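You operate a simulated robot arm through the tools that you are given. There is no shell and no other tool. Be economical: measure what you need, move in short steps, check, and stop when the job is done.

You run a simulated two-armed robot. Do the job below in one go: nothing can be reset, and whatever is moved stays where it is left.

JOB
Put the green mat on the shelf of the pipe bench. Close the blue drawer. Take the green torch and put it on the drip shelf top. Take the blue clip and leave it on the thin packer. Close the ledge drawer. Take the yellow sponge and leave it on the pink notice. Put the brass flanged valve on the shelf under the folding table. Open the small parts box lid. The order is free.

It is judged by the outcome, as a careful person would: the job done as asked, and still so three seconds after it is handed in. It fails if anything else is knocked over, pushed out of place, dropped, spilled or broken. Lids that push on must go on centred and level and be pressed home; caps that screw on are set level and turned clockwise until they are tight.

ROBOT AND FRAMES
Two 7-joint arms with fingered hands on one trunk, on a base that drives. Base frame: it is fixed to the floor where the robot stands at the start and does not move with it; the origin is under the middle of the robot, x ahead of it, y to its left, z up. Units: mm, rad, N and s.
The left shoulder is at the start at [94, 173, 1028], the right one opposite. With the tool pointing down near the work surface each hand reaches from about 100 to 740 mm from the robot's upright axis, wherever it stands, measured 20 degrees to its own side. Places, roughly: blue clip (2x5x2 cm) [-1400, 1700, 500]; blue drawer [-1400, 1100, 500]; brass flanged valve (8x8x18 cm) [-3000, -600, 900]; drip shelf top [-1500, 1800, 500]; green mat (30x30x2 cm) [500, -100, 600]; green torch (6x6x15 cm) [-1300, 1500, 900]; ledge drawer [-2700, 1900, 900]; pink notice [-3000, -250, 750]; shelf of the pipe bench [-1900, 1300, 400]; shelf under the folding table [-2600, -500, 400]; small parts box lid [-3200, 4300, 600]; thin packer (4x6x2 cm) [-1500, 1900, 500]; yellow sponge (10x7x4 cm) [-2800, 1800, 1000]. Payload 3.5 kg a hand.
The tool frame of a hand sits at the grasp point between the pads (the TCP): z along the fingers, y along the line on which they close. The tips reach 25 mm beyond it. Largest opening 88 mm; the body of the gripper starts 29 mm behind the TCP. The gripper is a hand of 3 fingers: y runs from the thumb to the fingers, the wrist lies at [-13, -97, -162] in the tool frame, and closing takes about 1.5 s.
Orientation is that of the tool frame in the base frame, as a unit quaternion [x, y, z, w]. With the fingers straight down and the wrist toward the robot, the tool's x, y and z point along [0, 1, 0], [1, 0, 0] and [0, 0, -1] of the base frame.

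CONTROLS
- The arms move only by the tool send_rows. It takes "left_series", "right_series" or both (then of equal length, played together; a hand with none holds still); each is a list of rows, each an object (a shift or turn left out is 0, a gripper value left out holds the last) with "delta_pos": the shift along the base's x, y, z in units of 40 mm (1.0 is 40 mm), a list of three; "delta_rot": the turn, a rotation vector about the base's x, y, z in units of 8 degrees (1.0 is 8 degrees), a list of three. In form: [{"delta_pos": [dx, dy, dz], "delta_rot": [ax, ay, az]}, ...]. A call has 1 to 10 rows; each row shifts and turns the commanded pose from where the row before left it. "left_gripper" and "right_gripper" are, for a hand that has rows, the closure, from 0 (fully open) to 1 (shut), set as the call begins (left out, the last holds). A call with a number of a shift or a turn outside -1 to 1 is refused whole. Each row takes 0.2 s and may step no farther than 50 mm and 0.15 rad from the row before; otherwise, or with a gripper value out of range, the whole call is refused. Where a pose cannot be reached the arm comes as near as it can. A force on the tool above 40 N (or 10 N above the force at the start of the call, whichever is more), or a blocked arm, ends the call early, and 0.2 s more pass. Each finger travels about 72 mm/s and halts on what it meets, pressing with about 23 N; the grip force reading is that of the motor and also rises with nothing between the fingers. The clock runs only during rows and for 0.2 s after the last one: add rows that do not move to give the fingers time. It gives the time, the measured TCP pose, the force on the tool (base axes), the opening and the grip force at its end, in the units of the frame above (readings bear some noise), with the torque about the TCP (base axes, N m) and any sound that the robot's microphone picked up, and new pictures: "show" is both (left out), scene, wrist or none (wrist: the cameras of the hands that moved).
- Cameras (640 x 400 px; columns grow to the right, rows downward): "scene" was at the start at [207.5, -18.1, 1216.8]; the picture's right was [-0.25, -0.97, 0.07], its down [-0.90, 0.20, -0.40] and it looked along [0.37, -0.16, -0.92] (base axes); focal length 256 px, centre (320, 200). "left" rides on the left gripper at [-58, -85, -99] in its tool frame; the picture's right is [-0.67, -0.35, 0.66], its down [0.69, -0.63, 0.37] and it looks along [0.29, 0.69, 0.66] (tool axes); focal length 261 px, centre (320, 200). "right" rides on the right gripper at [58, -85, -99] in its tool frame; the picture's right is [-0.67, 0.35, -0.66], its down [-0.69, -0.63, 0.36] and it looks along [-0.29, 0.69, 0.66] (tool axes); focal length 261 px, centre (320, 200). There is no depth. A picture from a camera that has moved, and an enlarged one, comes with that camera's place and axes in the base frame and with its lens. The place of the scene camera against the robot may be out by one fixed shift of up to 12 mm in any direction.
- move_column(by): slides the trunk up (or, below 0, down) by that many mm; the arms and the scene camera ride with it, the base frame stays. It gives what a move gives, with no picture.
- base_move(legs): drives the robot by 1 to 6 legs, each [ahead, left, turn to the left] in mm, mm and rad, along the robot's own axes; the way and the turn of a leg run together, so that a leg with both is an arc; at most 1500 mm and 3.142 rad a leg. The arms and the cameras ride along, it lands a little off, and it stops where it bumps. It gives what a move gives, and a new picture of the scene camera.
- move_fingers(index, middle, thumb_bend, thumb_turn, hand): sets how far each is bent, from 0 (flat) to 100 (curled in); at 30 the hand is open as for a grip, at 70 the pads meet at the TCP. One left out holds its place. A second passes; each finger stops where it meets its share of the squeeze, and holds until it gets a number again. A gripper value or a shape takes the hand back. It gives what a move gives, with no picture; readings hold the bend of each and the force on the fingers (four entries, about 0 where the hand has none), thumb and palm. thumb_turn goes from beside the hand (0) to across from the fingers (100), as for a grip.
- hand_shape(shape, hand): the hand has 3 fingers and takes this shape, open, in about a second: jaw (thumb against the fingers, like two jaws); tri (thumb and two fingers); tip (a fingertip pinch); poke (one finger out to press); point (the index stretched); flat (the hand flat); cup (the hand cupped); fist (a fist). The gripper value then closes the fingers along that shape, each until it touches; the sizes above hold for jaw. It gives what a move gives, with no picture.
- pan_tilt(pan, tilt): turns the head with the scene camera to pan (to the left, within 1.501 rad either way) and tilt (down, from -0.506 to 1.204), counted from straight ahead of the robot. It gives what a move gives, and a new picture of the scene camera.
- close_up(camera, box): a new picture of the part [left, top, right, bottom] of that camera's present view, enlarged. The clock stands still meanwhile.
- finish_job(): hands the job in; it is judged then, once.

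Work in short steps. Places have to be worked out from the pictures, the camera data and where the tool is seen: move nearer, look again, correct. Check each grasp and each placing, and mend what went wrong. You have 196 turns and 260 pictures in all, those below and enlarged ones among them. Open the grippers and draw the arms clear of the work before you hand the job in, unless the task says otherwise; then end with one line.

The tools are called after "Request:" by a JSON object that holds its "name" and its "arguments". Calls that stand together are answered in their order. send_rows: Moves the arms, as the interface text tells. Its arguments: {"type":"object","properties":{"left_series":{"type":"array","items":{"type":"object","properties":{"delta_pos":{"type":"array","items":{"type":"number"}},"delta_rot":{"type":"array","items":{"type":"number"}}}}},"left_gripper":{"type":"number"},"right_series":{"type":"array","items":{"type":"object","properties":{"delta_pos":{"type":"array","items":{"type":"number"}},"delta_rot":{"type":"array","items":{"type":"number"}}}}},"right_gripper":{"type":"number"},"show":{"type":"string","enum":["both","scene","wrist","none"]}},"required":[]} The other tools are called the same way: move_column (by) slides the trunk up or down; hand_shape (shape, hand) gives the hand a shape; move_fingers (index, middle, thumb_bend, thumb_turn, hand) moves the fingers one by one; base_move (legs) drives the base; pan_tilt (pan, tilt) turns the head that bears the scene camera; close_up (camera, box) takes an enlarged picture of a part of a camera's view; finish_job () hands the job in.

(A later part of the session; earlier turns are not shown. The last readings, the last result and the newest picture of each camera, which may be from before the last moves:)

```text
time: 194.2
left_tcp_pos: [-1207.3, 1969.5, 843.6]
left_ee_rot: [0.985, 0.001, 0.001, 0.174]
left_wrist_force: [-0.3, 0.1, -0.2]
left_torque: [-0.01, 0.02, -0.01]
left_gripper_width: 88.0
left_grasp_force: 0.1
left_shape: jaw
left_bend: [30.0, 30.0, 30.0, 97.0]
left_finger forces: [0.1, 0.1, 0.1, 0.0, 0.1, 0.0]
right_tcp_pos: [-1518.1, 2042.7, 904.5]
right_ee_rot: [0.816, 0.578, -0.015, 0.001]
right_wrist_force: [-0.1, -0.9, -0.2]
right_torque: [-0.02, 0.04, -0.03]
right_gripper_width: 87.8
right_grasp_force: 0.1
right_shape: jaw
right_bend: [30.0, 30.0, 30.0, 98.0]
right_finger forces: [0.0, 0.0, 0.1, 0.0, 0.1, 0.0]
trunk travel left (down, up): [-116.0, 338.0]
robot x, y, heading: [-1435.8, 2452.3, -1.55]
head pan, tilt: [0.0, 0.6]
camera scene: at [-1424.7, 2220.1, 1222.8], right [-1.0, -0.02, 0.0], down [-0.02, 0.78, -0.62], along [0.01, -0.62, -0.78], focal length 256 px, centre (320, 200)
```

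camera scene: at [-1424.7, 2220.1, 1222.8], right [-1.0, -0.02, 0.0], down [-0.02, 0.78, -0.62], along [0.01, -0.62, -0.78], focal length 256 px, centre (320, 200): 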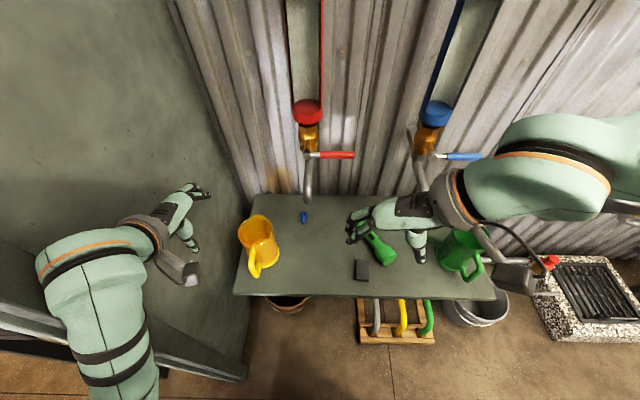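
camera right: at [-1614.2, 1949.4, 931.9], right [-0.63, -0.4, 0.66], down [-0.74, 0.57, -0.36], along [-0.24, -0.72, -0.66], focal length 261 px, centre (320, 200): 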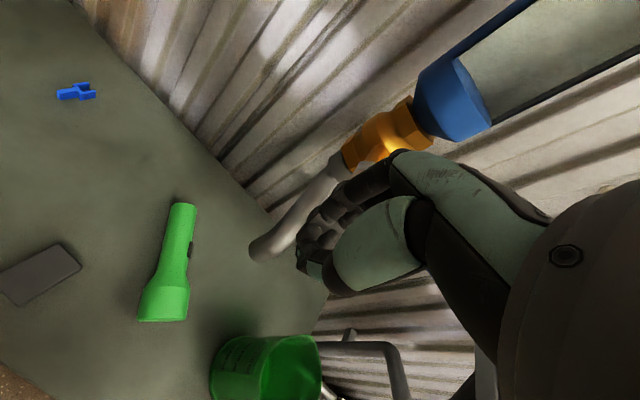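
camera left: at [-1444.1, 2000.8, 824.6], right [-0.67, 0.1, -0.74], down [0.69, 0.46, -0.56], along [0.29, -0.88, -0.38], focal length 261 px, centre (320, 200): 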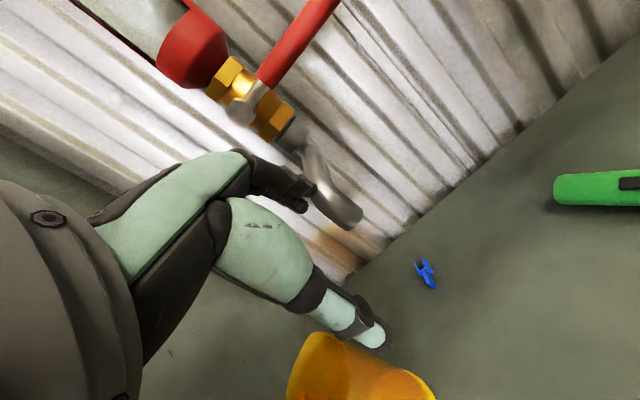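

Right hand yawed ~70°, good enough. I lower the trunk 90 mm, go 50 mm closer, then descend in front of the spout.

Request:
{"name": "move_column", "arguments": {"by": -90}}

Request:
{"name": "base_move", "arguments": {"legs": [[50, 0, 0]]}}

Request:
{"name": "send_rows", "arguments": {"right_series": [{"delta_pos": [0.4, 0, -0.6]}, {"delta_pos": [0.4, 0, -0.6]}, {"delta_pos": [0.4, 0, -0.6]}, {"delta_pos": [0.4, 0, -0.6]}], "show": "both"}}

```text
time: 195.5
left_tcp_pos: [-1208.2, 1959.6, 662.5]
left_ee_rot: [0.996, 0.001, 0.0, 0.088]
left_wrist_force: [0.2, -0.5, -1.0]
left_torque: [-0.02, -0.01, -0.02]
left_gripper_width: 88.0
left_grasp_force: 0.1
left_shape: jaw
left_bend: [30.0, 30.0, 30.0, 97.0]
left_finger forces: [0.0, 0.0, 0.0, 0.0, 0.0, 0.0]
right_tcp_pos: [-1516.7, 2032.4, 781.7]
right_ee_rot: [0.815, 0.578, 0.007, -0.031]
right_wrist_force: [0.1, -0.7, -0.2]
right_torque: [-0.01, -0.03, 0.0]
right_gripper_width: 87.9
right_grasp_force: 0.1
right_shape: jaw
right_bend: [30.0, 30.0, 30.0, 98.0]
right_finger forces: [0.0, 0.1, 0.0, 0.0, 0.0, 0.0]
trunk travel left (down, up): [-26.0, 428.0]
robot x, y, heading: [-1435.5, 2449.8, -1.547]
head pan, tilt: [0.0, 0.6]
```

```text
time: 196.4
left_tcp_pos: [-1217.9, 1916.2, 671.1]
left_ee_rot: [0.996, 0.001, 0.003, 0.091]
left_wrist_force: [0.5, 0.3, -0.2]
left_torque: [0.0, 0.01, -0.01]
left_gripper_width: 87.9
left_grasp_force: 0.0
left_shape: jaw
left_bend: [30.0, 30.0, 30.0, 98.0]
left_finger forces: [0.1, 0.0, 0.1, 0.0, 0.0, 0.2]
right_tcp_pos: [-1528.2, 1988.2, 782.6]
right_ee_rot: [0.815, 0.578, 0.011, -0.023]
right_wrist_force: [1.3, -0.6, -0.3]
right_torque: [-0.02, -0.02, 0.01]
right_gripper_width: 87.9
right_grasp_force: 0.2
right_shape: jaw
right_bend: [30.0, 30.0, 30.0, 98.0]
right_finger forces: [0.1, 0.0, 0.0, 0.0, 0.1, 0.0]
trunk travel left (down, up): [-26.0, 428.0]
robot x, y, heading: [-1436.1, 2402.0, -1.55]
head pan, tilt: [0.0, 0.6]
camera scene: at [-1439.0, 2100.8, 1081.6], right [-1.0, -0.02, -0.02], down [-0.01, 0.88, -0.48], along [0.02, -0.48, -0.88], focal length 256 px, centre (320, 200)
```

scene: 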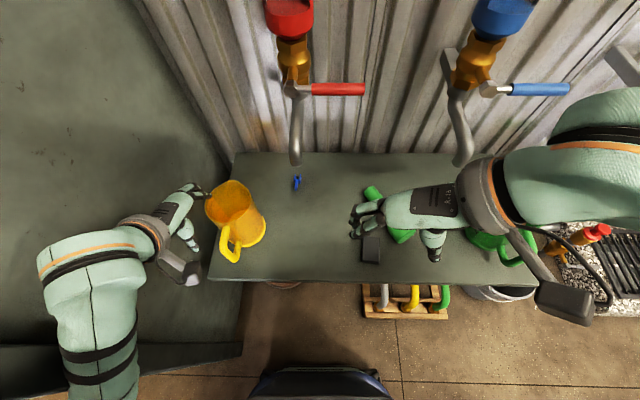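

```text
time: 197.4
left_tcp_pos: [-1217.8, 1914.7, 668.1]
left_ee_rot: [0.996, 0.001, 0.001, 0.089]
left_wrist_force: [0.5, -0.1, 0.9]
left_torque: [-0.03, -0.03, 0.01]
left_gripper_width: 88.2
left_grasp_force: 0.0
left_shape: jaw
left_bend: [30.0, 30.0, 30.0, 98.0]
left_finger forces: [0.0, 0.1, 0.0, 0.0, 0.1, 0.0]
right_tcp_pos: [-1460.2, 1987.5, 688.3]
right_ee_rot: [0.816, 0.578, 0.011, -0.025]
right_wrist_force: [-0.2, 0.2, 0.3]
right_torque: [-0.02, -0.01, -0.02]
right_gripper_width: 87.9
right_grasp_force: 0.1
right_shape: jaw
right_bend: [30.0, 30.0, 30.0, 98.0]
right_finger forces: [0.1, 0.0, 0.0, 0.0, 0.1, 0.0]
trunk travel left (down, up): [-26.0, 428.0]
robot x, y, heading: [-1432.8, 2400.5, -1.551]
head pan, tilt: [0.0, 0.6]
camera scene: at [-1437.8, 2098.9, 1081.3], right [-1.0, -0.02, -0.01], down [-0.01, 0.88, -0.48], along [0.02, -0.48, -0.88], focal length 256 px, centre (320, 200)
camera right: at [-1520.2, 2064.9, 791.9], right [0.11, -0.78, 0.61], down [-0.83, -0.42, -0.38], along [0.55, -0.46, -0.69], focal length 261 px, centre (320, 200)
```

scene: 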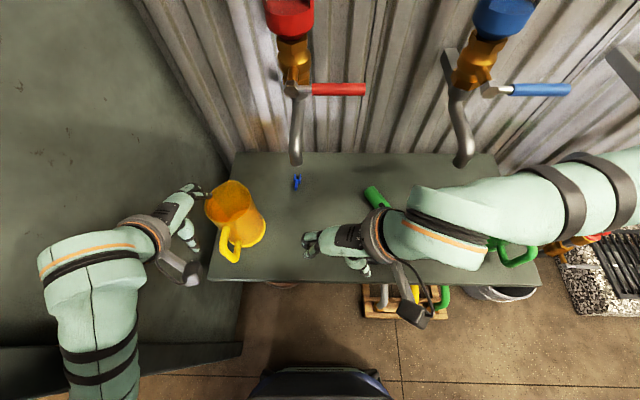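
right: 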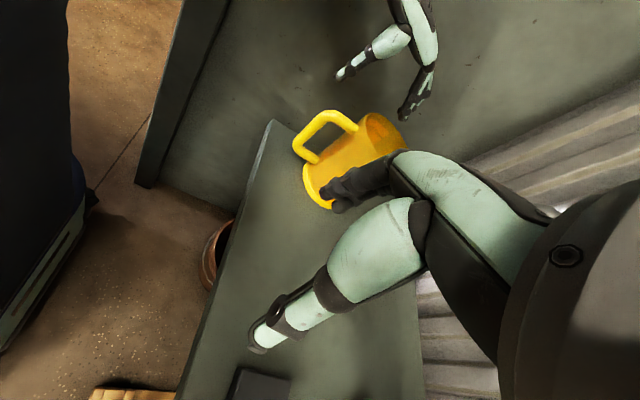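

I raise the left hand off the jug and bring the right hand down to z≈560, then in toward the clip.

Request:
{"name": "send_rows", "arguments": {"left_series": [{"delta_pos": [0, 0.3, 0.8]}, {"delta_pos": [0, 0.3, 0.8]}, {"delta_pos": [0, 0.3, 0.8]}, {}, {}, {}], "right_series": [{"delta_pos": [0.1, -0.3, -0.8]}, {"delta_pos": [0.1, -0.3, -0.8]}, {"delta_pos": [0.1, -0.3, -0.8]}, {"delta_pos": [0.1, -0.3, -0.8]}, {"delta_pos": [0.2, -0.9, 0]}, {"delta_pos": [0.2, -0.9, 0]}], "show": "both"}}

```text
time: 199.0
left_tcp_pos: [-1223.5, 1919.3, 689.5]
left_ee_rot: [0.997, 0.005, -0.036, 0.075]
left_wrist_force: [-0.7, 0.2, 0.2]
left_torque: [0.0, 0.02, 0.0]
left_gripper_width: 88.2
left_grasp_force: 0.2
left_shape: jaw
left_bend: [30.0, 30.0, 30.0, 97.0]
left_finger forces: [0.0, 0.0, 0.1, 0.1, 0.0, 0.0]
left hand out of reach, approached as far as the arm can: row 1, 2, 3
right_tcp_pos: [-1429.0, 1868.7, 569.5]
right_ee_rot: [0.815, 0.579, 0.006, -0.022]
right_wrist_force: [0.1, -0.3, 1.1]
right_torque: [-0.03, 0.0, 0.01]
right_gripper_width: 87.5
right_grasp_force: 0.0
right_shape: jaw
right_bend: [30.0, 30.0, 30.0, 98.0]
right_finger forces: [0.0, 0.0, 0.0, 0.0, 0.1, 0.0]
trunk travel left (down, up): [-26.0, 428.0]
robot x, y, heading: [-1436.0, 2405.5, -1.549]
head pan, tilt: [0.0, 0.6]
stopped in row 6 (left hand): the arm was blocked; the commanded pose is now the measured one
camera scene: at [-1435.7, 2108.2, 1087.4], right [-1.0, -0.02, -0.01], down [-0.02, 0.87, -0.49], along [0.02, -0.49, -0.87], focal length 256 px, centre (320, 200)
camera right: at [-1488.5, 1947.2, 673.3], right [0.12, -0.78, 0.62], down [-0.83, -0.42, -0.37], along [0.55, -0.47, -0.69], focal length 261 px, centre (320, 200)
camera left: at [-1276.8, 2017.1, 780.4], right [-0.72, 0.24, -0.65], down [0.65, 0.57, -0.5], along [0.25, -0.78, -0.57], focal length 261 px, centre (320, 200)
```

scene: 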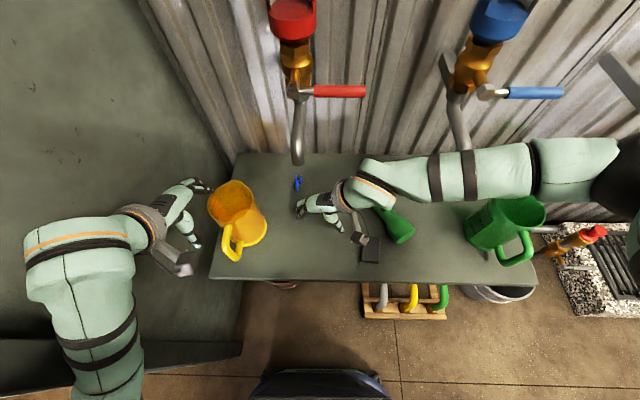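
right: 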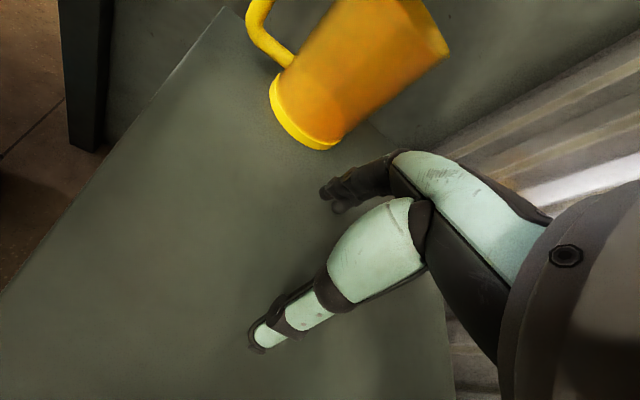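
left: 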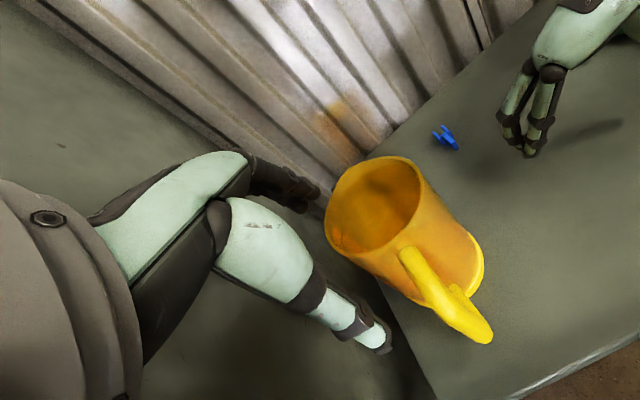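

The left camera gives a fine view of clip and right hand. I advance under the spout to just above the clip.

Request:
{"name": "send_rows", "arguments": {"right_series": [{"delta_pos": [0.4, -0.85, 0]}, {"delta_pos": [0.4, -0.85, -0.1]}, {"delta_pos": [0.4, -0.8, -0.2]}, {"delta_pos": [0.4, -0.8, -0.2]}, {}], "show": "scene"}}

Request:
{"name": "close_up", "arguments": {"camera": "left", "box": [360, 0, 640, 200]}}

Request:
{"name": "close_up", "arguments": {"camera": "right", "box": [0, 0, 640, 400]}}

```text
time: 200.2
left_tcp_pos: [-1224.8, 1918.2, 690.8]
left_ee_rot: [0.997, 0.004, -0.03, 0.077]
left_wrist_force: [-0.7, 0.1, -0.7]
left_torque: [-0.01, -0.01, 0.02]
left_gripper_width: 88.0
left_grasp_force: 0.0
left_shape: jaw
left_bend: [30.0, 30.0, 30.0, 97.0]
left_finger forces: [0.0, 0.1, 0.1, 0.0, 0.0, 0.1]
right_tcp_pos: [-1367.8, 1750.9, 549.5]
right_ee_rot: [0.815, 0.579, 0.008, -0.021]
right_wrist_force: [-0.3, 0.0, 0.3]
right_torque: [0.01, 0.0, 0.0]
right_gripper_width: 87.6
right_grasp_force: 0.1
right_shape: jaw
right_bend: [30.0, 30.0, 30.0, 98.0]
right_finger forces: [0.1, 0.0, 0.0, 0.0, 0.0, 0.0]
right hand out of reach, approached as far as the arm can: row 1, 2
trunk travel left (down, up): [-26.0, 428.0]
robot x, y, heading: [-1435.1, 2400.9, -1.552]
head pan, tilt: [0.0, 0.6]
camera scene: at [-1439.4, 2109.5, 1084.6], right [-1.0, -0.02, -0.02], down [-0.01, 0.87, -0.49], along [0.02, -0.49, -0.87], focal length 256 px, centre (320, 200)
```

scene: 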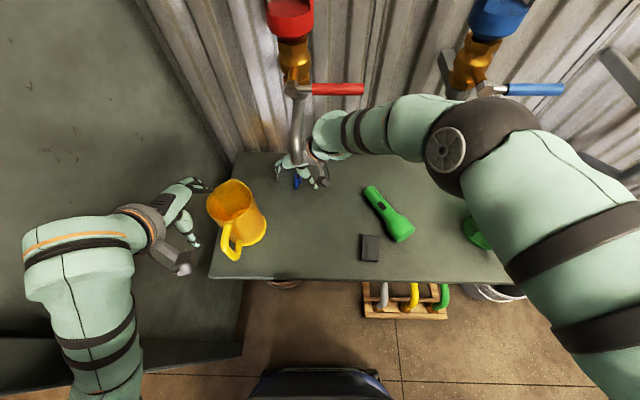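

```text
2.00 times, centred on (500, 100) of left
camera zoom: at [-1278.1, 2017.7, 779.2], right [-0.71, 0.24, -0.66], down [0.65, 0.57, -0.5], along [0.26, -0.79, -0.56], focal length 521 px, centre (-40, 400)
```

zoom: 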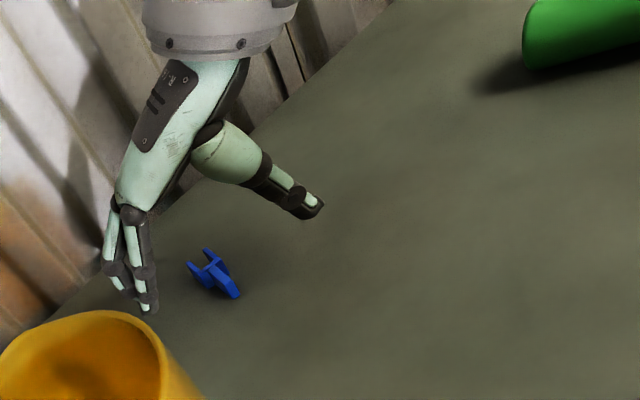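

```text
1.00 times, centred on (320, 200) of right (not enlarged: the box is as wide or as high as the picture)
camera zoom: at [-1427.8, 1828.7, 653.8], right [0.12, -0.78, 0.62], down [-0.82, -0.42, -0.38], along [0.55, -0.47, -0.69], focal length 261 px, centre (320, 200)
```

zoom: 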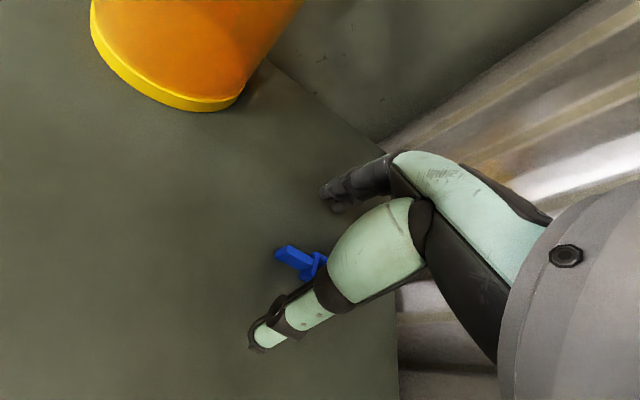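

Clip centre is at about [-1363, 1733]. I fine-adjust and lower.

Request:
{"name": "send_rows", "arguments": {"right_series": [{"delta_pos": [0.13, -0.35, -0.2]}, {"delta_pos": [0, 0, -0.2]}, {"delta_pos": [0, 0, -0.15]}, {}], "show": "none"}}

Request:
{"name": "close_up", "arguments": {"camera": "left", "box": [380, 80, 520, 170]}}

```text
time: 201.2
left_tcp_pos: [-1224.6, 1919.0, 690.0]
left_ee_rot: [0.997, 0.004, -0.03, 0.076]
left_wrist_force: [-0.8, -0.1, 0.2]
left_torque: [-0.01, 0.0, -0.02]
left_gripper_width: 87.9
left_grasp_force: 0.1
left_shape: jaw
left_bend: [30.0, 30.0, 30.0, 97.0]
left_finger forces: [0.0, 0.0, 0.0, 0.1, 0.0, 0.0]
right_tcp_pos: [-1361.6, 1737.1, 526.9]
right_ee_rot: [0.816, 0.578, 0.009, -0.02]
right_wrist_force: [-0.5, -0.4, 0.8]
right_torque: [0.0, 0.0, -0.03]
right_gripper_width: 87.7
right_grasp_force: 0.1
right_shape: jaw
right_bend: [30.0, 30.0, 30.0, 98.0]
right_finger forces: [0.1, 0.0, 0.0, 0.1, 0.0, 0.1]
trunk travel left (down, up): [-26.0, 428.0]
robot x, y, heading: [-1434.4, 2402.7, -1.546]
head pan, tilt: [0.0, 0.6]
```

```text
4.44 times, centred on (450, 125) of left
camera zoom: at [-1278.2, 2017.7, 778.9], right [-0.71, 0.24, -0.66], down [0.65, 0.57, -0.5], along [0.26, -0.79, -0.56], focal length 1158 px, centre (-258, 533)
```

zoom: 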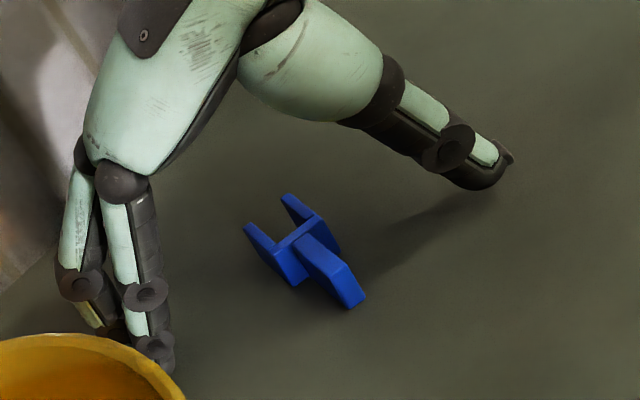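

Aligned. Lower 5 mm more and close.

Request:
{"name": "send_rows", "arguments": {"right_series": [{"delta_pos": [0, 0, -0.1]}, {}, {}, {}, {}, {}, {}, {}], "right_gripper": 1, "show": "none"}}

Request:
{"name": "close_up", "arguments": {"camera": "left", "box": [380, 80, 520, 170]}}

```text
time: 203.0
left_tcp_pos: [-1226.0, 1917.5, 689.9]
left_ee_rot: [0.996, 0.004, -0.031, 0.078]
left_wrist_force: [0.3, 0.9, 0.1]
left_torque: [0.0, -0.01, -0.01]
left_gripper_width: 88.2
left_grasp_force: 0.1
left_shape: jaw
left_bend: [30.0, 30.0, 30.0, 97.0]
left_finger forces: [0.0, 0.1, 0.0, 0.0, 0.1, 0.0]
right_tcp_pos: [-1359.9, 1736.1, 525.1]
right_ee_rot: [0.816, 0.578, 0.008, -0.02]
right_wrist_force: [9.2, -3.7, 29.8]
right_torque: [-0.46, -1.14, 0.0]
right_gripper_width: 19.2
right_grasp_force: 23.0
right_shape: jaw
right_bend: [74.0, 34.0, 43.0, 100.0]
right_finger forces: [24.3, 15.8, 0.0, 0.0, 10.7, 0.0]
trunk travel left (down, up): [-26.0, 428.0]
robot x, y, heading: [-1435.4, 2400.2, -1.551]
head pan, tilt: [0.0, 0.6]
```

```text
4.44 times, centred on (450, 125) of left
camera zoom: at [-1277.9, 2018.0, 779.4], right [-0.71, 0.24, -0.66], down [0.65, 0.57, -0.5], along [0.25, -0.79, -0.56], focal length 1158 px, centre (-258, 533)
```

zoom: 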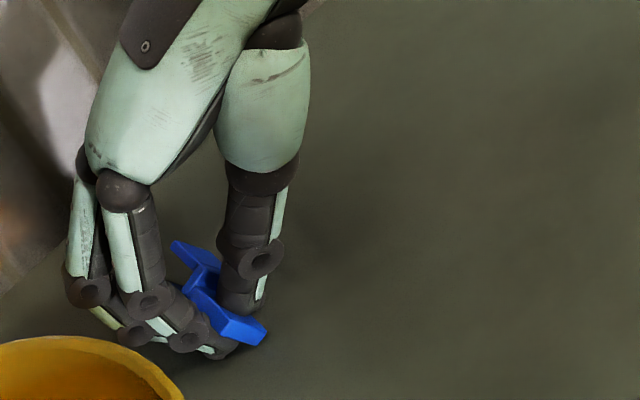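

Clip gripped; fingers press on the shelf, so I lift 30 mm and check.

Request:
{"name": "send_rows", "arguments": {"right_series": [{"delta_pos": [0, 0, 0.15]}, {"delta_pos": [0, 0, 0.3]}, {"delta_pos": [0, 0, 0.3]}, {}], "show": "none"}}

Request:
{"name": "close_up", "arguments": {"camera": "left", "box": [360, 40, 540, 170]}}

```text
time: 204.0
left_tcp_pos: [-1224.8, 1918.6, 689.0]
left_ee_rot: [0.997, 0.004, -0.029, 0.077]
left_wrist_force: [0.8, 0.2, -0.4]
left_torque: [0.02, 0.02, -0.04]
left_gripper_width: 87.7
left_grasp_force: 0.0
left_shape: jaw
left_bend: [30.0, 30.0, 30.0, 97.0]
left_finger forces: [0.0, 0.0, 0.0, 0.1, 0.0, 0.0]
right_tcp_pos: [-1360.5, 1738.0, 553.1]
right_ee_rot: [0.816, 0.578, 0.008, -0.021]
right_wrist_force: [0.1, 0.4, 0.0]
right_torque: [-0.04, 0.0, 0.02]
right_gripper_width: 17.0
right_grasp_force: 23.1
right_shape: jaw
right_bend: [74.0, 38.0, 42.0, 100.0]
right_finger forces: [12.6, 5.0, 0.0, 0.1, 17.5, 0.1]
trunk travel left (down, up): [-26.0, 428.0]
robot x, y, heading: [-1436.6, 2402.8, -1.551]
head pan, tilt: [0.0, 0.6]
```

```text
3.08 times, centred on (450, 105) of left
camera zoom: at [-1278.2, 2017.7, 778.6], right [-0.71, 0.24, -0.66], down [0.65, 0.57, -0.5], along [0.26, -0.79, -0.56], focal length 802 px, centre (-80, 492)
```

zoom: 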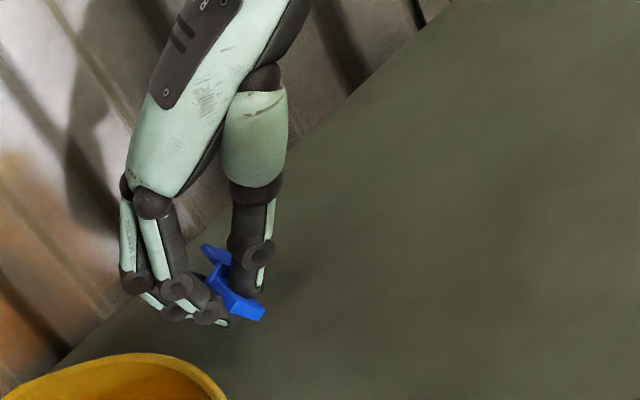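

Clip held. I move back out from under the spout and over toward the packer at z≈610.

Request:
{"name": "send_rows", "arguments": {"right_series": [{"delta_pos": [-0.4, 0.85, 0]}, {"delta_pos": [-0.4, 0.85, 0]}, {"delta_pos": [-0.4, 0.85, 0]}, {"delta_pos": [-0.4, 0.85, 0.2]}, {"delta_pos": [-0.5, 0.5, 0.6]}, {"delta_pos": [-0.7, 0.5, 0.6]}, {"delta_pos": [-0.8, 0.3, 0]}, {"delta_pos": [-0.8, 0, 0]}, {}], "show": "both"}}

```text
time: 206.0
left_tcp_pos: [-1224.7, 1918.0, 688.6]
left_ee_rot: [0.997, 0.004, -0.03, 0.077]
left_wrist_force: [-0.1, -0.5, 0.0]
left_torque: [0.02, 0.04, 0.01]
left_gripper_width: 88.0
left_grasp_force: 0.0
left_shape: jaw
left_bend: [30.0, 30.0, 30.0, 97.0]
left_finger forces: [0.1, 0.0, 0.0, 0.1, 0.0, 0.0]
right_tcp_pos: [-1539.2, 1927.3, 604.9]
right_ee_rot: [0.815, 0.578, 0.008, -0.021]
right_wrist_force: [0.4, -0.2, 0.7]
right_torque: [0.0, -0.01, -0.03]
right_gripper_width: 16.3
right_grasp_force: 22.7
right_shape: jaw
right_bend: [74.0, 38.0, 42.0, 100.0]
right_finger forces: [12.6, 4.6, 0.0, 0.1, 17.4, 0.0]
trunk travel left (down, up): [-26.0, 428.0]
robot x, y, heading: [-1437.0, 2406.6, -1.551]
head pan, tilt: [0.0, 0.6]
camera scene: at [-1439.3, 2109.1, 1084.0], right [-1.0, -0.02, -0.02], down [-0.01, 0.87, -0.49], along [0.02, -0.49, -0.87], focal length 256 px, centre (320, 200)
camera right: at [-1599.0, 2005.1, 708.0], right [0.11, -0.78, 0.62], down [-0.82, -0.42, -0.38], along [0.55, -0.47, -0.69], focal length 261 px, centre (320, 200)
```

scene: 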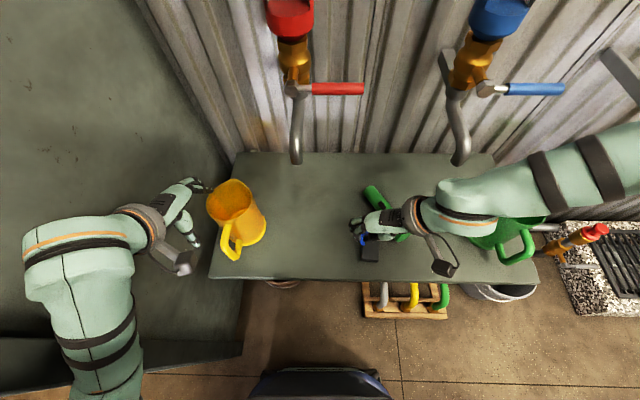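
right: 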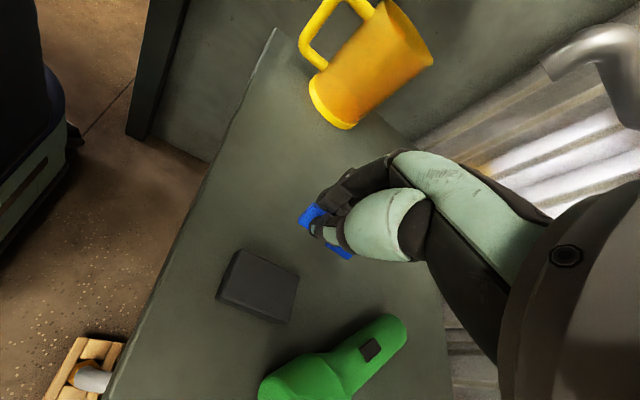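

Packer centre ≈[-1547, 1925]. I lower the clip above it.

Request:
{"name": "send_rows", "arguments": {"right_series": [{"delta_pos": [-0.2, -0.05, -0.5]}, {"delta_pos": [0, 0, -0.5]}, {"delta_pos": [0, 0, -0.3]}, {}], "show": "both"}}

```text
time: 207.0
left_tcp_pos: [-1225.2, 1918.6, 689.5]
left_ee_rot: [0.997, 0.004, -0.031, 0.076]
left_wrist_force: [0.3, 0.6, 0.2]
left_torque: [0.03, 0.02, 0.0]
left_gripper_width: 87.9
left_grasp_force: 0.1
left_shape: jaw
left_bend: [30.0, 30.0, 30.0, 97.0]
left_finger forces: [0.0, 0.0, 0.1, 0.0, 0.0, 0.0]
right_tcp_pos: [-1544.4, 1925.0, 551.5]
right_ee_rot: [0.815, 0.578, 0.008, -0.02]
right_wrist_force: [0.0, 0.0, -0.5]
right_torque: [0.04, 0.01, -0.01]
right_gripper_width: 16.6
right_grasp_force: 23.2
right_shape: jaw
right_bend: [74.0, 39.0, 42.0, 100.0]
right_finger forces: [12.6, 4.7, 0.1, 0.0, 17.5, 0.0]
trunk travel left (down, up): [-26.0, 428.0]
robot x, y, heading: [-1434.5, 2401.5, -1.548]
head pan, tilt: [0.0, 0.6]
camera scene: at [-1439.2, 2109.0, 1084.0], right [-1.0, -0.02, -0.02], down [-0.01, 0.87, -0.49], along [0.02, -0.49, -0.87], focal length 256 px, centre (320, 200)
camera right: at [-1603.8, 2002.3, 654.8], right [0.11, -0.78, 0.62], down [-0.82, -0.42, -0.38], along [0.55, -0.47, -0.69], focal length 261 px, centre (320, 200)
```

scene: 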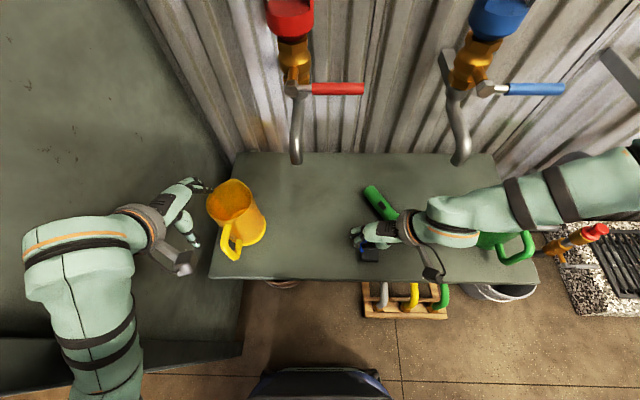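
right: 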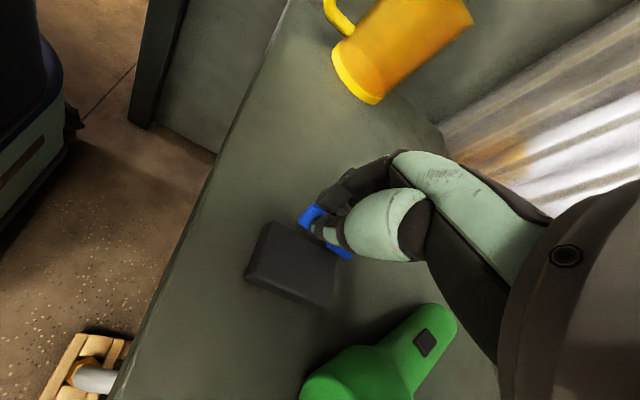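

The clip sits ~15 mm off the packer's centre; I correct by (-14, +9) mm and lower the last few mm.

Request:
{"name": "send_rows", "arguments": {"right_series": [{"delta_pos": [-0.35, 0.22, 0]}, {"delta_pos": [0, 0, -0.08]}, {"delta_pos": [0, 0, -0.08]}, {}], "show": "wrist"}}

```text
time: 208.0
left_tcp_pos: [-1224.6, 1919.0, 687.9]
left_ee_rot: [0.997, 0.004, -0.03, 0.075]
left_wrist_force: [-0.6, 1.2, 0.2]
left_torque: [0.02, 0.01, -0.02]
left_gripper_width: 88.0
left_grasp_force: 0.2
left_shape: jaw
left_bend: [30.0, 30.0, 30.0, 97.0]
left_finger forces: [0.1, 0.0, 0.0, 0.0, 0.0, 0.0]
right_tcp_pos: [-1558.2, 1933.4, 543.7]
right_ee_rot: [0.816, 0.578, 0.008, -0.021]
right_wrist_force: [-0.1, -0.8, 0.4]
right_torque: [0.01, 0.0, -0.02]
right_gripper_width: 16.2
right_grasp_force: 22.8
right_shape: jaw
right_bend: [74.0, 39.0, 42.0, 100.0]
right_finger forces: [12.7, 4.7, 0.0, 0.1, 17.4, 0.0]
trunk travel left (down, up): [-26.0, 428.0]
robot x, y, heading: [-1438.0, 2401.8, -1.546]
head pan, tilt: [0.0, 0.6]
camera right: at [-1618.4, 2010.5, 648.1], right [0.11, -0.78, 0.62], down [-0.82, -0.42, -0.38], along [0.55, -0.47, -0.69], focal length 261 px, centre (320, 200)
```

right: 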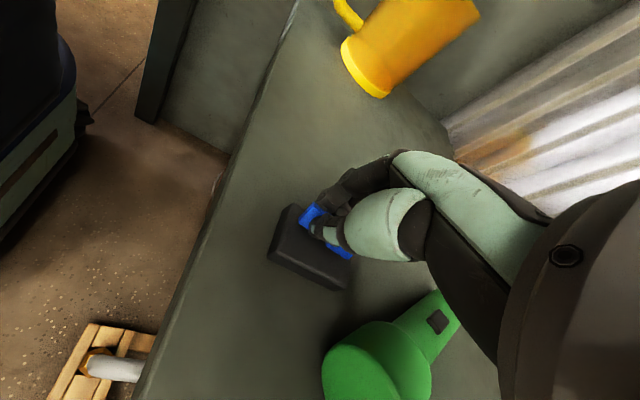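

Aligned within ~5 mm. I lower gently until contact.

Request:
{"name": "send_rows", "arguments": {"right_series": [{"delta_pos": [-0.1, 0, -0.08]}, {"delta_pos": [0, 0, -0.08]}, {}], "show": "none"}}

Request:
{"name": "close_up", "arguments": {"camera": "scene", "box": [320, 180, 460, 290]}}

```text
time: 208.9
left_tcp_pos: [-1223.8, 1918.9, 686.6]
left_ee_rot: [0.997, 0.005, -0.033, 0.074]
left_wrist_force: [0.2, -0.1, 0.3]
left_torque: [-0.01, -0.02, -0.03]
left_gripper_width: 88.1
left_grasp_force: 0.1
left_shape: jaw
left_bend: [30.0, 30.0, 30.0, 97.0]
left_finger forces: [0.0, 0.0, 0.1, 0.0, 0.0, 0.1]
right_tcp_pos: [-1559.4, 1928.9, 541.0]
right_ee_rot: [0.813, 0.581, 0.01, -0.019]
right_wrist_force: [1.4, 2.1, 22.7]
right_torque: [-0.22, -0.65, 0.07]
right_gripper_width: 15.7
right_grasp_force: 23.4
right_shape: jaw
right_bend: [75.0, 38.0, 42.0, 100.0]
right_finger forces: [22.1, 18.7, 0.0, 0.0, 19.4, 0.0]
trunk travel left (down, up): [-26.0, 428.0]
robot x, y, heading: [-1436.1, 2401.7, -1.546]
head pan, tilt: [0.0, 0.6]
stopped in row 3 (right hand): the force on the tool passed its limit at 41 N (the readings are from after the stop); the commanded pose is now the measured one
```

```text
3.64 times, centred on (390, 235) of scene
camera zoom: at [-1436.1, 2106.8, 1084.1], right [-1.0, -0.02, -0.01], down [-0.01, 0.87, -0.49], along [0.02, -0.49, -0.87], focal length 932 px, centre (66, 73)
```

zoom: 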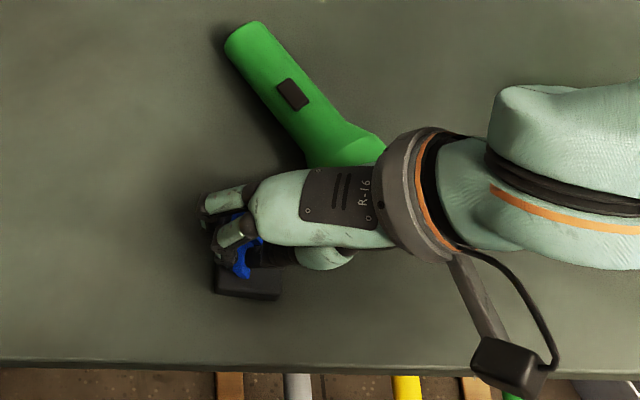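

Contact. I ease up 2 mm, open halfway, then lift straight up.

Request:
{"name": "send_rows", "arguments": {"right_series": [{"delta_pos": [0, 0, 0.05]}, {}], "show": "none"}}

Request:
{"name": "send_rows", "arguments": {"right_series": [{}, {}, {}, {}, {"delta_pos": [0, 0, 0.4]}, {"delta_pos": [0, 0, 0.8]}, {"delta_pos": [0, 0, 0.8]}], "right_gripper": 0.5, "show": "both"}}

```text
time: 209.5
left_tcp_pos: [-1225.5, 1918.1, 685.1]
left_ee_rot: [0.997, 0.006, -0.033, 0.074]
left_wrist_force: [-0.3, 0.0, 0.3]
left_torque: [0.02, -0.02, -0.01]
left_gripper_width: 88.1
left_grasp_force: 0.0
left_shape: jaw
left_bend: [30.0, 30.0, 30.0, 97.0]
left_finger forces: [0.0, 0.1, 0.1, 0.0, 0.0, 0.1]
right_tcp_pos: [-1560.0, 1931.5, 542.2]
right_ee_rot: [0.814, 0.58, 0.01, -0.02]
right_wrist_force: [4.1, -1.9, 19.0]
right_torque: [-0.33, -0.63, 0.01]
right_gripper_width: 16.5
right_grasp_force: 22.9
right_shape: jaw
right_bend: [74.0, 37.0, 42.0, 100.0]
right_finger forces: [19.4, 15.2, 0.0, 0.0, 15.4, 0.0]
trunk travel left (down, up): [-26.0, 428.0]
robot x, y, heading: [-1434.1, 2401.9, -1.549]
head pan, tilt: [0.0, 0.6]
```

```text
time: 211.1
left_tcp_pos: [-1225.5, 1917.2, 685.2]
left_ee_rot: [0.997, 0.006, -0.033, 0.073]
left_wrist_force: [-0.3, -0.4, 0.0]
left_torque: [-0.01, 0.01, 0.01]
left_gripper_width: 87.9
left_grasp_force: 0.0
left_shape: jaw
left_bend: [30.0, 30.0, 30.0, 97.0]
left_finger forces: [0.1, 0.1, 0.0, 0.0, 0.0, 0.0]
right_tcp_pos: [-1562.6, 1932.9, 624.4]
right_ee_rot: [0.815, 0.58, 0.009, -0.02]
right_wrist_force: [-0.8, -0.1, 1.5]
right_torque: [0.0, 0.0, -0.02]
right_gripper_width: 44.3
right_grasp_force: 0.1
right_shape: jaw
right_bend: [74.0, 44.0, 69.0, 100.0]
right_finger forces: [0.0, 0.0, 0.0, 0.0, 0.1, 0.0]
trunk travel left (down, up): [-26.0, 428.0]
robot x, y, heading: [-1435.2, 2400.4, -1.548]
head pan, tilt: [0.0, 0.6]
camera scene: at [-1437.3, 2107.0, 1083.2], right [-1.0, -0.02, -0.01], down [-0.01, 0.87, -0.49], along [0.02, -0.49, -0.87], focal length 256 px, centre (320, 200)
camera right: at [-1623.3, 2010.7, 727.0], right [0.11, -0.78, 0.62], down [-0.82, -0.42, -0.38], along [0.56, -0.47, -0.69], focal length 261 px, centre (320, 200)
```

scene: 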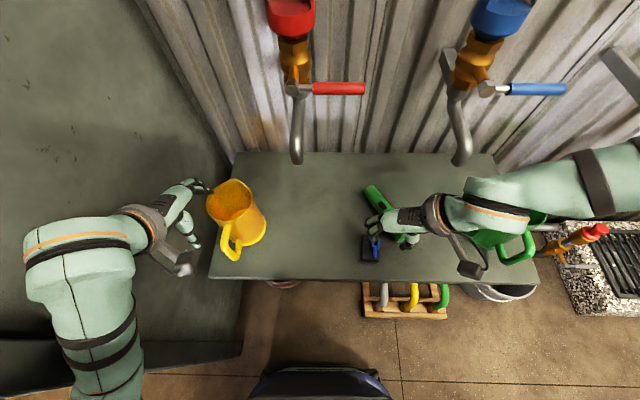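
right: 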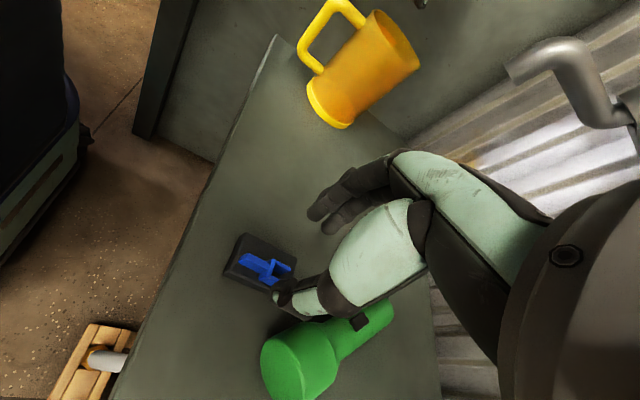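

Clip rests on the packer. Raise the trunk, back off, and check the shelf.

Request:
{"name": "move_column", "arguments": {"by": 200}}

Request:
{"name": "base_move", "arguments": {"legs": [[-350, 0, 0]]}}

```text
time: 213.3
left_tcp_pos: [-1217.4, 1907.5, 877.1]
left_ee_rot: [0.997, 0.005, -0.039, 0.067]
left_wrist_force: [-0.7, -0.2, -0.2]
left_torque: [0.01, 0.01, 0.02]
left_gripper_width: 88.2
left_grasp_force: 0.1
left_shape: jaw
left_bend: [30.0, 30.0, 30.0, 98.0]
left_finger forces: [0.0, 0.1, 0.0, 0.1, 0.0, 0.1]
right_tcp_pos: [-1555.2, 1923.6, 815.2]
right_ee_rot: [0.814, 0.579, 0.008, -0.031]
right_wrist_force: [0.4, 0.1, 0.1]
right_torque: [0.0, 0.01, -0.02]
right_gripper_width: 44.1
right_grasp_force: 0.2
right_shape: jaw
right_bend: [74.0, 44.0, 69.0, 100.0]
right_finger forces: [0.0, 0.0, 0.0, 0.1, 0.0, 0.1]
trunk travel left (down, up): [-226.0, 228.0]
robot x, y, heading: [-1433.5, 2401.2, -1.548]
head pan, tilt: [0.0, 0.6]
```

```text
time: 215.6
left_tcp_pos: [-1225.3, 2262.0, 876.4]
left_ee_rot: [0.997, 0.005, -0.039, 0.068]
left_wrist_force: [0.0, 0.0, -0.6]
left_torque: [0.03, 0.0, -0.03]
left_gripper_width: 87.8
left_grasp_force: 0.0
left_shape: jaw
left_bend: [30.0, 30.0, 30.0, 98.0]
left_finger forces: [0.1, 0.0, 0.0, 0.0, 0.1, 0.0]
right_tcp_pos: [-1562.7, 2277.2, 815.8]
right_ee_rot: [0.814, 0.579, 0.009, -0.029]
right_wrist_force: [-0.1, 0.2, -0.6]
right_torque: [0.0, -0.02, 0.0]
right_gripper_width: 44.0
right_grasp_force: 0.0
right_shape: jaw
right_bend: [74.0, 44.0, 69.0, 100.0]
right_finger forces: [0.0, 0.1, 0.0, 0.0, 0.1, 0.0]
trunk travel left (down, up): [-226.0, 228.0]
robot x, y, heading: [-1444.7, 2755.9, -1.548]
head pan, tilt: [0.0, 0.6]
camera scene: at [-1435.6, 2605.5, 1368.8], right [-1.0, -0.02, 0.0], down [-0.01, 0.67, -0.74], along [0.02, -0.74, -0.67], focal length 256 px, centre (320, 200)
```

scene: 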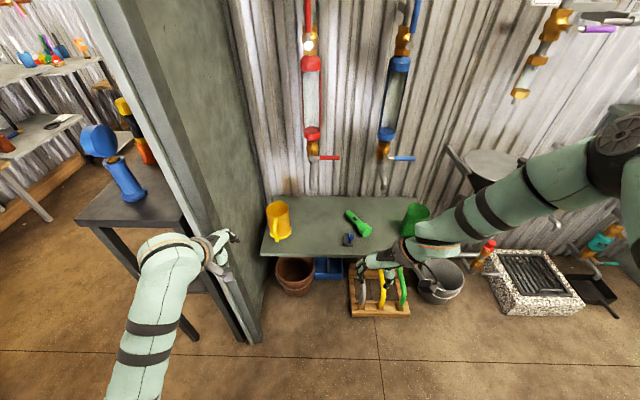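

All in order. I restore the right hand's yaw and strafe west toward the ledge drawer and sponge.

Request:
{"name": "send_rows", "arguments": {"right_series": [{"delta_pos": [-0.2, 0, 0.4], "delta_rot": [0, 0, -1]}, {"delta_pos": [-0.2, 0, 0.4], "delta_rot": [0, 0, -1]}, {"delta_pos": [-0.2, 0, 0.4], "delta_rot": [0, 0, -1]}, {"delta_rot": [0, 0, -1]}, {"delta_rot": [0, 0, -1]}, {"delta_rot": [0, 0, -1]}, {"delta_rot": [0, 0, -1]}, {"delta_rot": [0, 0, -1]}, {"delta_rot": [0, 0, -0.8]}], "right_gripper": 0, "show": "none"}}

Request:
{"name": "base_move", "arguments": {"legs": [[0, -1150, 0]]}}

Request:
{"name": "pan_tilt", "arguments": {"pan": -0.1, "tilt": 0.35}}

```text
time: 217.6
left_tcp_pos: [-1224.2, 2261.4, 877.8]
left_ee_rot: [0.997, 0.005, -0.04, 0.067]
left_wrist_force: [0.0, 0.5, 0.2]
left_torque: [-0.03, 0.02, -0.01]
left_gripper_width: 88.0
left_grasp_force: 0.1
left_shape: jaw
left_bend: [30.0, 30.0, 30.0, 98.0]
left_finger forces: [0.0, 0.0, 0.0, 0.0, 0.0, 0.1]
right_tcp_pos: [-1587.3, 2276.0, 864.4]
right_ee_rot: [1.0, 0.002, 0.024, -0.019]
right_wrist_force: [0.5, 0.2, 0.1]
right_torque: [0.02, 0.02, -0.01]
right_gripper_width: 87.4
right_grasp_force: 0.0
right_shape: jaw
right_bend: [30.0, 30.0, 30.0, 98.0]
right_finger forces: [0.0, 0.1, 0.0, 0.1, 0.0, 0.0]
trunk travel left (down, up): [-226.0, 228.0]
robot x, y, heading: [-1440.1, 2755.3, -1.552]
head pan, tilt: [0.0, 0.6]
```

```text
time: 223.5
left_tcp_pos: [-2401.7, 2247.4, 878.2]
left_ee_rot: [0.997, -0.008, -0.04, 0.067]
left_wrist_force: [-0.8, 0.4, -0.8]
left_torque: [-0.02, 0.04, 0.04]
left_gripper_width: 88.2
left_grasp_force: 0.1
left_shape: jaw
left_bend: [30.0, 30.0, 30.0, 98.0]
left_finger forces: [0.0, 0.0, 0.0, 0.0, 0.1, 0.0]
right_tcp_pos: [-2763.5, 2272.4, 865.1]
right_ee_rot: [0.999, -0.011, 0.024, -0.018]
right_wrist_force: [-0.3, -0.5, -1.4]
right_torque: [0.03, 0.01, 0.03]
right_gripper_width: 87.8
right_grasp_force: 0.0
right_shape: jaw
right_bend: [30.0, 30.0, 30.0, 98.0]
right_finger forces: [0.0, 0.0, 0.0, 0.1, 0.0, 0.0]
trunk travel left (down, up): [-226.0, 228.0]
robot x, y, heading: [-2605.8, 2743.3, -1.582]
head pan, tilt: [0.0, 0.6]
camera scene: at [-2602.5, 2597.4, 1368.9], right [-1.0, 0.01, 0.0], down [0.0, 0.67, -0.74], along [-0.01, -0.74, -0.67], focal length 256 px, centre (320, 200)
```

scene: 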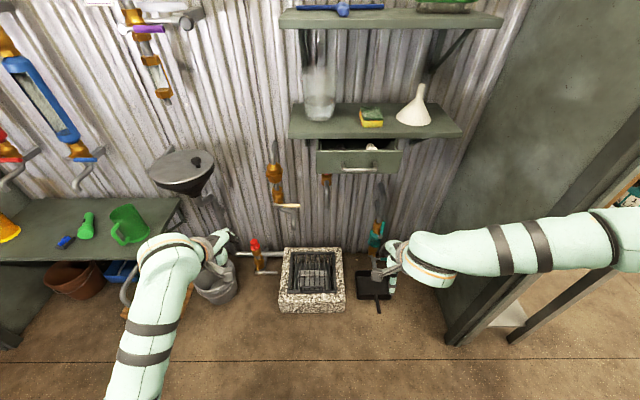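

```text
time: 224.2
left_tcp_pos: [-2402.1, 2246.7, 877.4]
left_ee_rot: [0.997, -0.009, -0.04, 0.067]
left_wrist_force: [-0.2, 0.0, -0.3]
left_torque: [0.0, 0.02, -0.03]
left_gripper_width: 87.9
left_grasp_force: 0.1
left_shape: jaw
left_bend: [30.0, 30.0, 30.0, 98.0]
left_finger forces: [0.1, 0.0, 0.0, 0.0, 0.1, 0.0]
right_tcp_pos: [-2762.7, 2273.9, 864.6]
right_ee_rot: [0.999, -0.011, 0.025, -0.019]
right_wrist_force: [0.9, -0.5, 0.6]
right_torque: [0.0, -0.01, -0.02]
right_gripper_width: 87.5
right_grasp_force: 0.1
right_shape: jaw
right_bend: [30.0, 30.0, 30.0, 98.0]
right_finger forces: [0.1, 0.0, 0.1, 0.0, 0.1, 0.0]
trunk travel left (down, up): [-226.0, 228.0]
robot x, y, heading: [-2609.4, 2743.7, -1.577]
head pan, tilt: [-0.099, 0.351]
camera scene: at [-2611.7, 2590.1, 1390.8], right [-0.99, 0.11, 0.01], down [0.04, 0.47, -0.88], along [-0.1, -0.88, -0.47], focal length 256 px, centre (320, 200)
```

scene: 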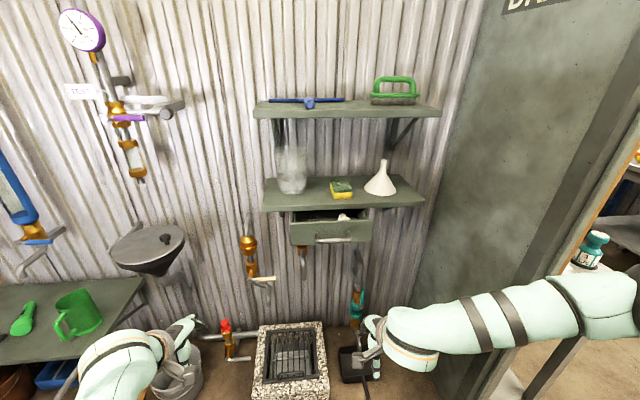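

The ledge drawer is ajar (handle ≈[-2736, 1912, 880]) and the sponge stands on the ledge at ≈[-2785, 1790]. I zoom in.

Request:
{"name": "close_up", "arguments": {"camera": "scene", "box": [240, 130, 440, 260]}}

```text
3.08 times, centred on (340, 195) of scene
camera zoom: at [-2611.7, 2590.1, 1390.8], right [-0.99, 0.11, 0.01], down [0.04, 0.47, -0.88], along [-0.1, -0.88, -0.47], focal length 789 px, centre (258, 215)
```

zoom: 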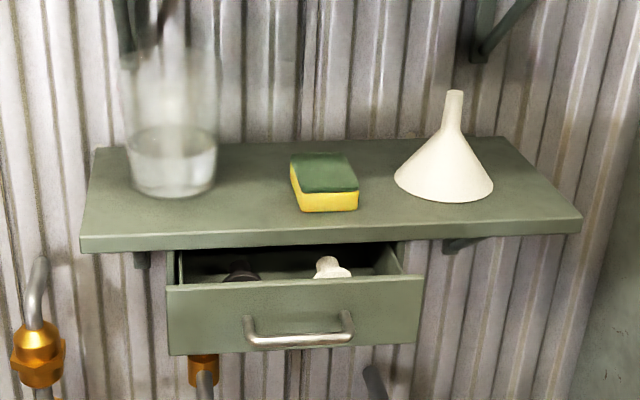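

The sponge is ~70 mm wide in x: the left hand with sideways closing, pitched ~35° down, suits both the sponge and the drawer. I turn it to that orientation.

Request:
{"name": "send_rows", "arguments": {"left_series": [{"delta_rot": [-0.377, -0.477, -0.742]}, {"delta_rot": [-0.377, -0.477, -0.742]}, {"delta_rot": [-0.377, -0.477, -0.742]}, {"delta_rot": [-0.377, -0.477, -0.742]}, {"delta_rot": [-0.377, -0.477, -0.742]}, {"delta_rot": [-0.377, -0.477, -0.742]}, {"delta_rot": [-0.377, -0.477, -0.742]}, {"delta_rot": [-0.377, -0.477, -0.742]}, {"delta_rot": [-0.377, -0.477, -0.742]}, {"delta_rot": [-0.377, -0.477, -0.742]}], "left_gripper": 1, "show": "none"}}

Request:
{"name": "send_rows", "arguments": {"left_series": [{"delta_rot": [-0.377, -0.477, -0.742]}, {"delta_rot": [-0.377, -0.477, -0.742]}, {"delta_rot": [-0.377, -0.477, -0.742]}, {}], "show": "scene"}}

```text
time: 226.4
left_tcp_pos: [-2401.7, 2248.7, 876.9]
left_ee_rot: [0.772, -0.518, 0.247, 0.275]
left_wrist_force: [1.5, -0.6, 0.1]
left_torque: [0.0, 0.0, 0.01]
left_gripper_width: 0.0
left_grasp_force: 22.6
left_shape: jaw
left_bend: [70.0, 70.0, 35.0, 100.0]
left_finger forces: [0.0, 0.1, 0.1, 0.0, 0.1, 0.1]
right_tcp_pos: [-2762.8, 2271.8, 864.3]
right_ee_rot: [0.999, -0.011, 0.024, -0.019]
right_wrist_force: [0.3, -0.3, 0.4]
right_torque: [0.0, 0.03, -0.01]
right_gripper_width: 88.0
right_grasp_force: 0.0
right_shape: jaw
right_bend: [30.0, 30.0, 30.0, 98.0]
right_finger forces: [0.0, 0.1, 0.0, 0.0, 0.0, 0.1]
trunk travel left (down, up): [-226.0, 228.0]
robot x, y, heading: [-2607.2, 2746.8, -1.574]
head pan, tilt: [-0.099, 0.351]
```

```text
time: 227.4
left_tcp_pos: [-2401.1, 2247.3, 878.0]
left_ee_rot: [-0.631, 0.634, -0.316, -0.317]
left_wrist_force: [0.1, -0.1, -0.1]
left_torque: [-0.02, -0.02, -0.01]
left_gripper_width: 0.0
left_grasp_force: 23.2
left_shape: jaw
left_bend: [70.0, 70.0, 35.0, 100.0]
left_finger forces: [0.1, 0.1, 0.1, 0.1, 0.1, 0.1]
right_tcp_pos: [-2762.1, 2273.0, 862.8]
right_ee_rot: [0.999, -0.011, 0.025, -0.019]
right_wrist_force: [-0.4, 0.7, -1.3]
right_torque: [0.0, -0.01, -0.02]
right_gripper_width: 87.4
right_grasp_force: 0.1
right_shape: jaw
right_bend: [30.0, 30.0, 30.0, 98.0]
right_finger forces: [0.1, 0.0, 0.0, 0.0, 0.1, 0.1]
trunk travel left (down, up): [-226.0, 228.0]
robot x, y, heading: [-2604.6, 2746.5, -1.579]
head pan, tilt: [-0.099, 0.351]
camera scene: at [-2611.6, 2590.2, 1390.9], right [-0.99, 0.11, 0.01], down [0.04, 0.47, -0.88], along [-0.1, -0.88, -0.47], focal length 256 px, centre (320, 200)
```

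scene: 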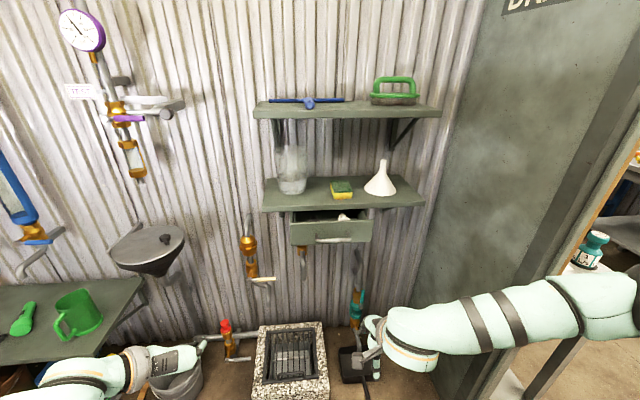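

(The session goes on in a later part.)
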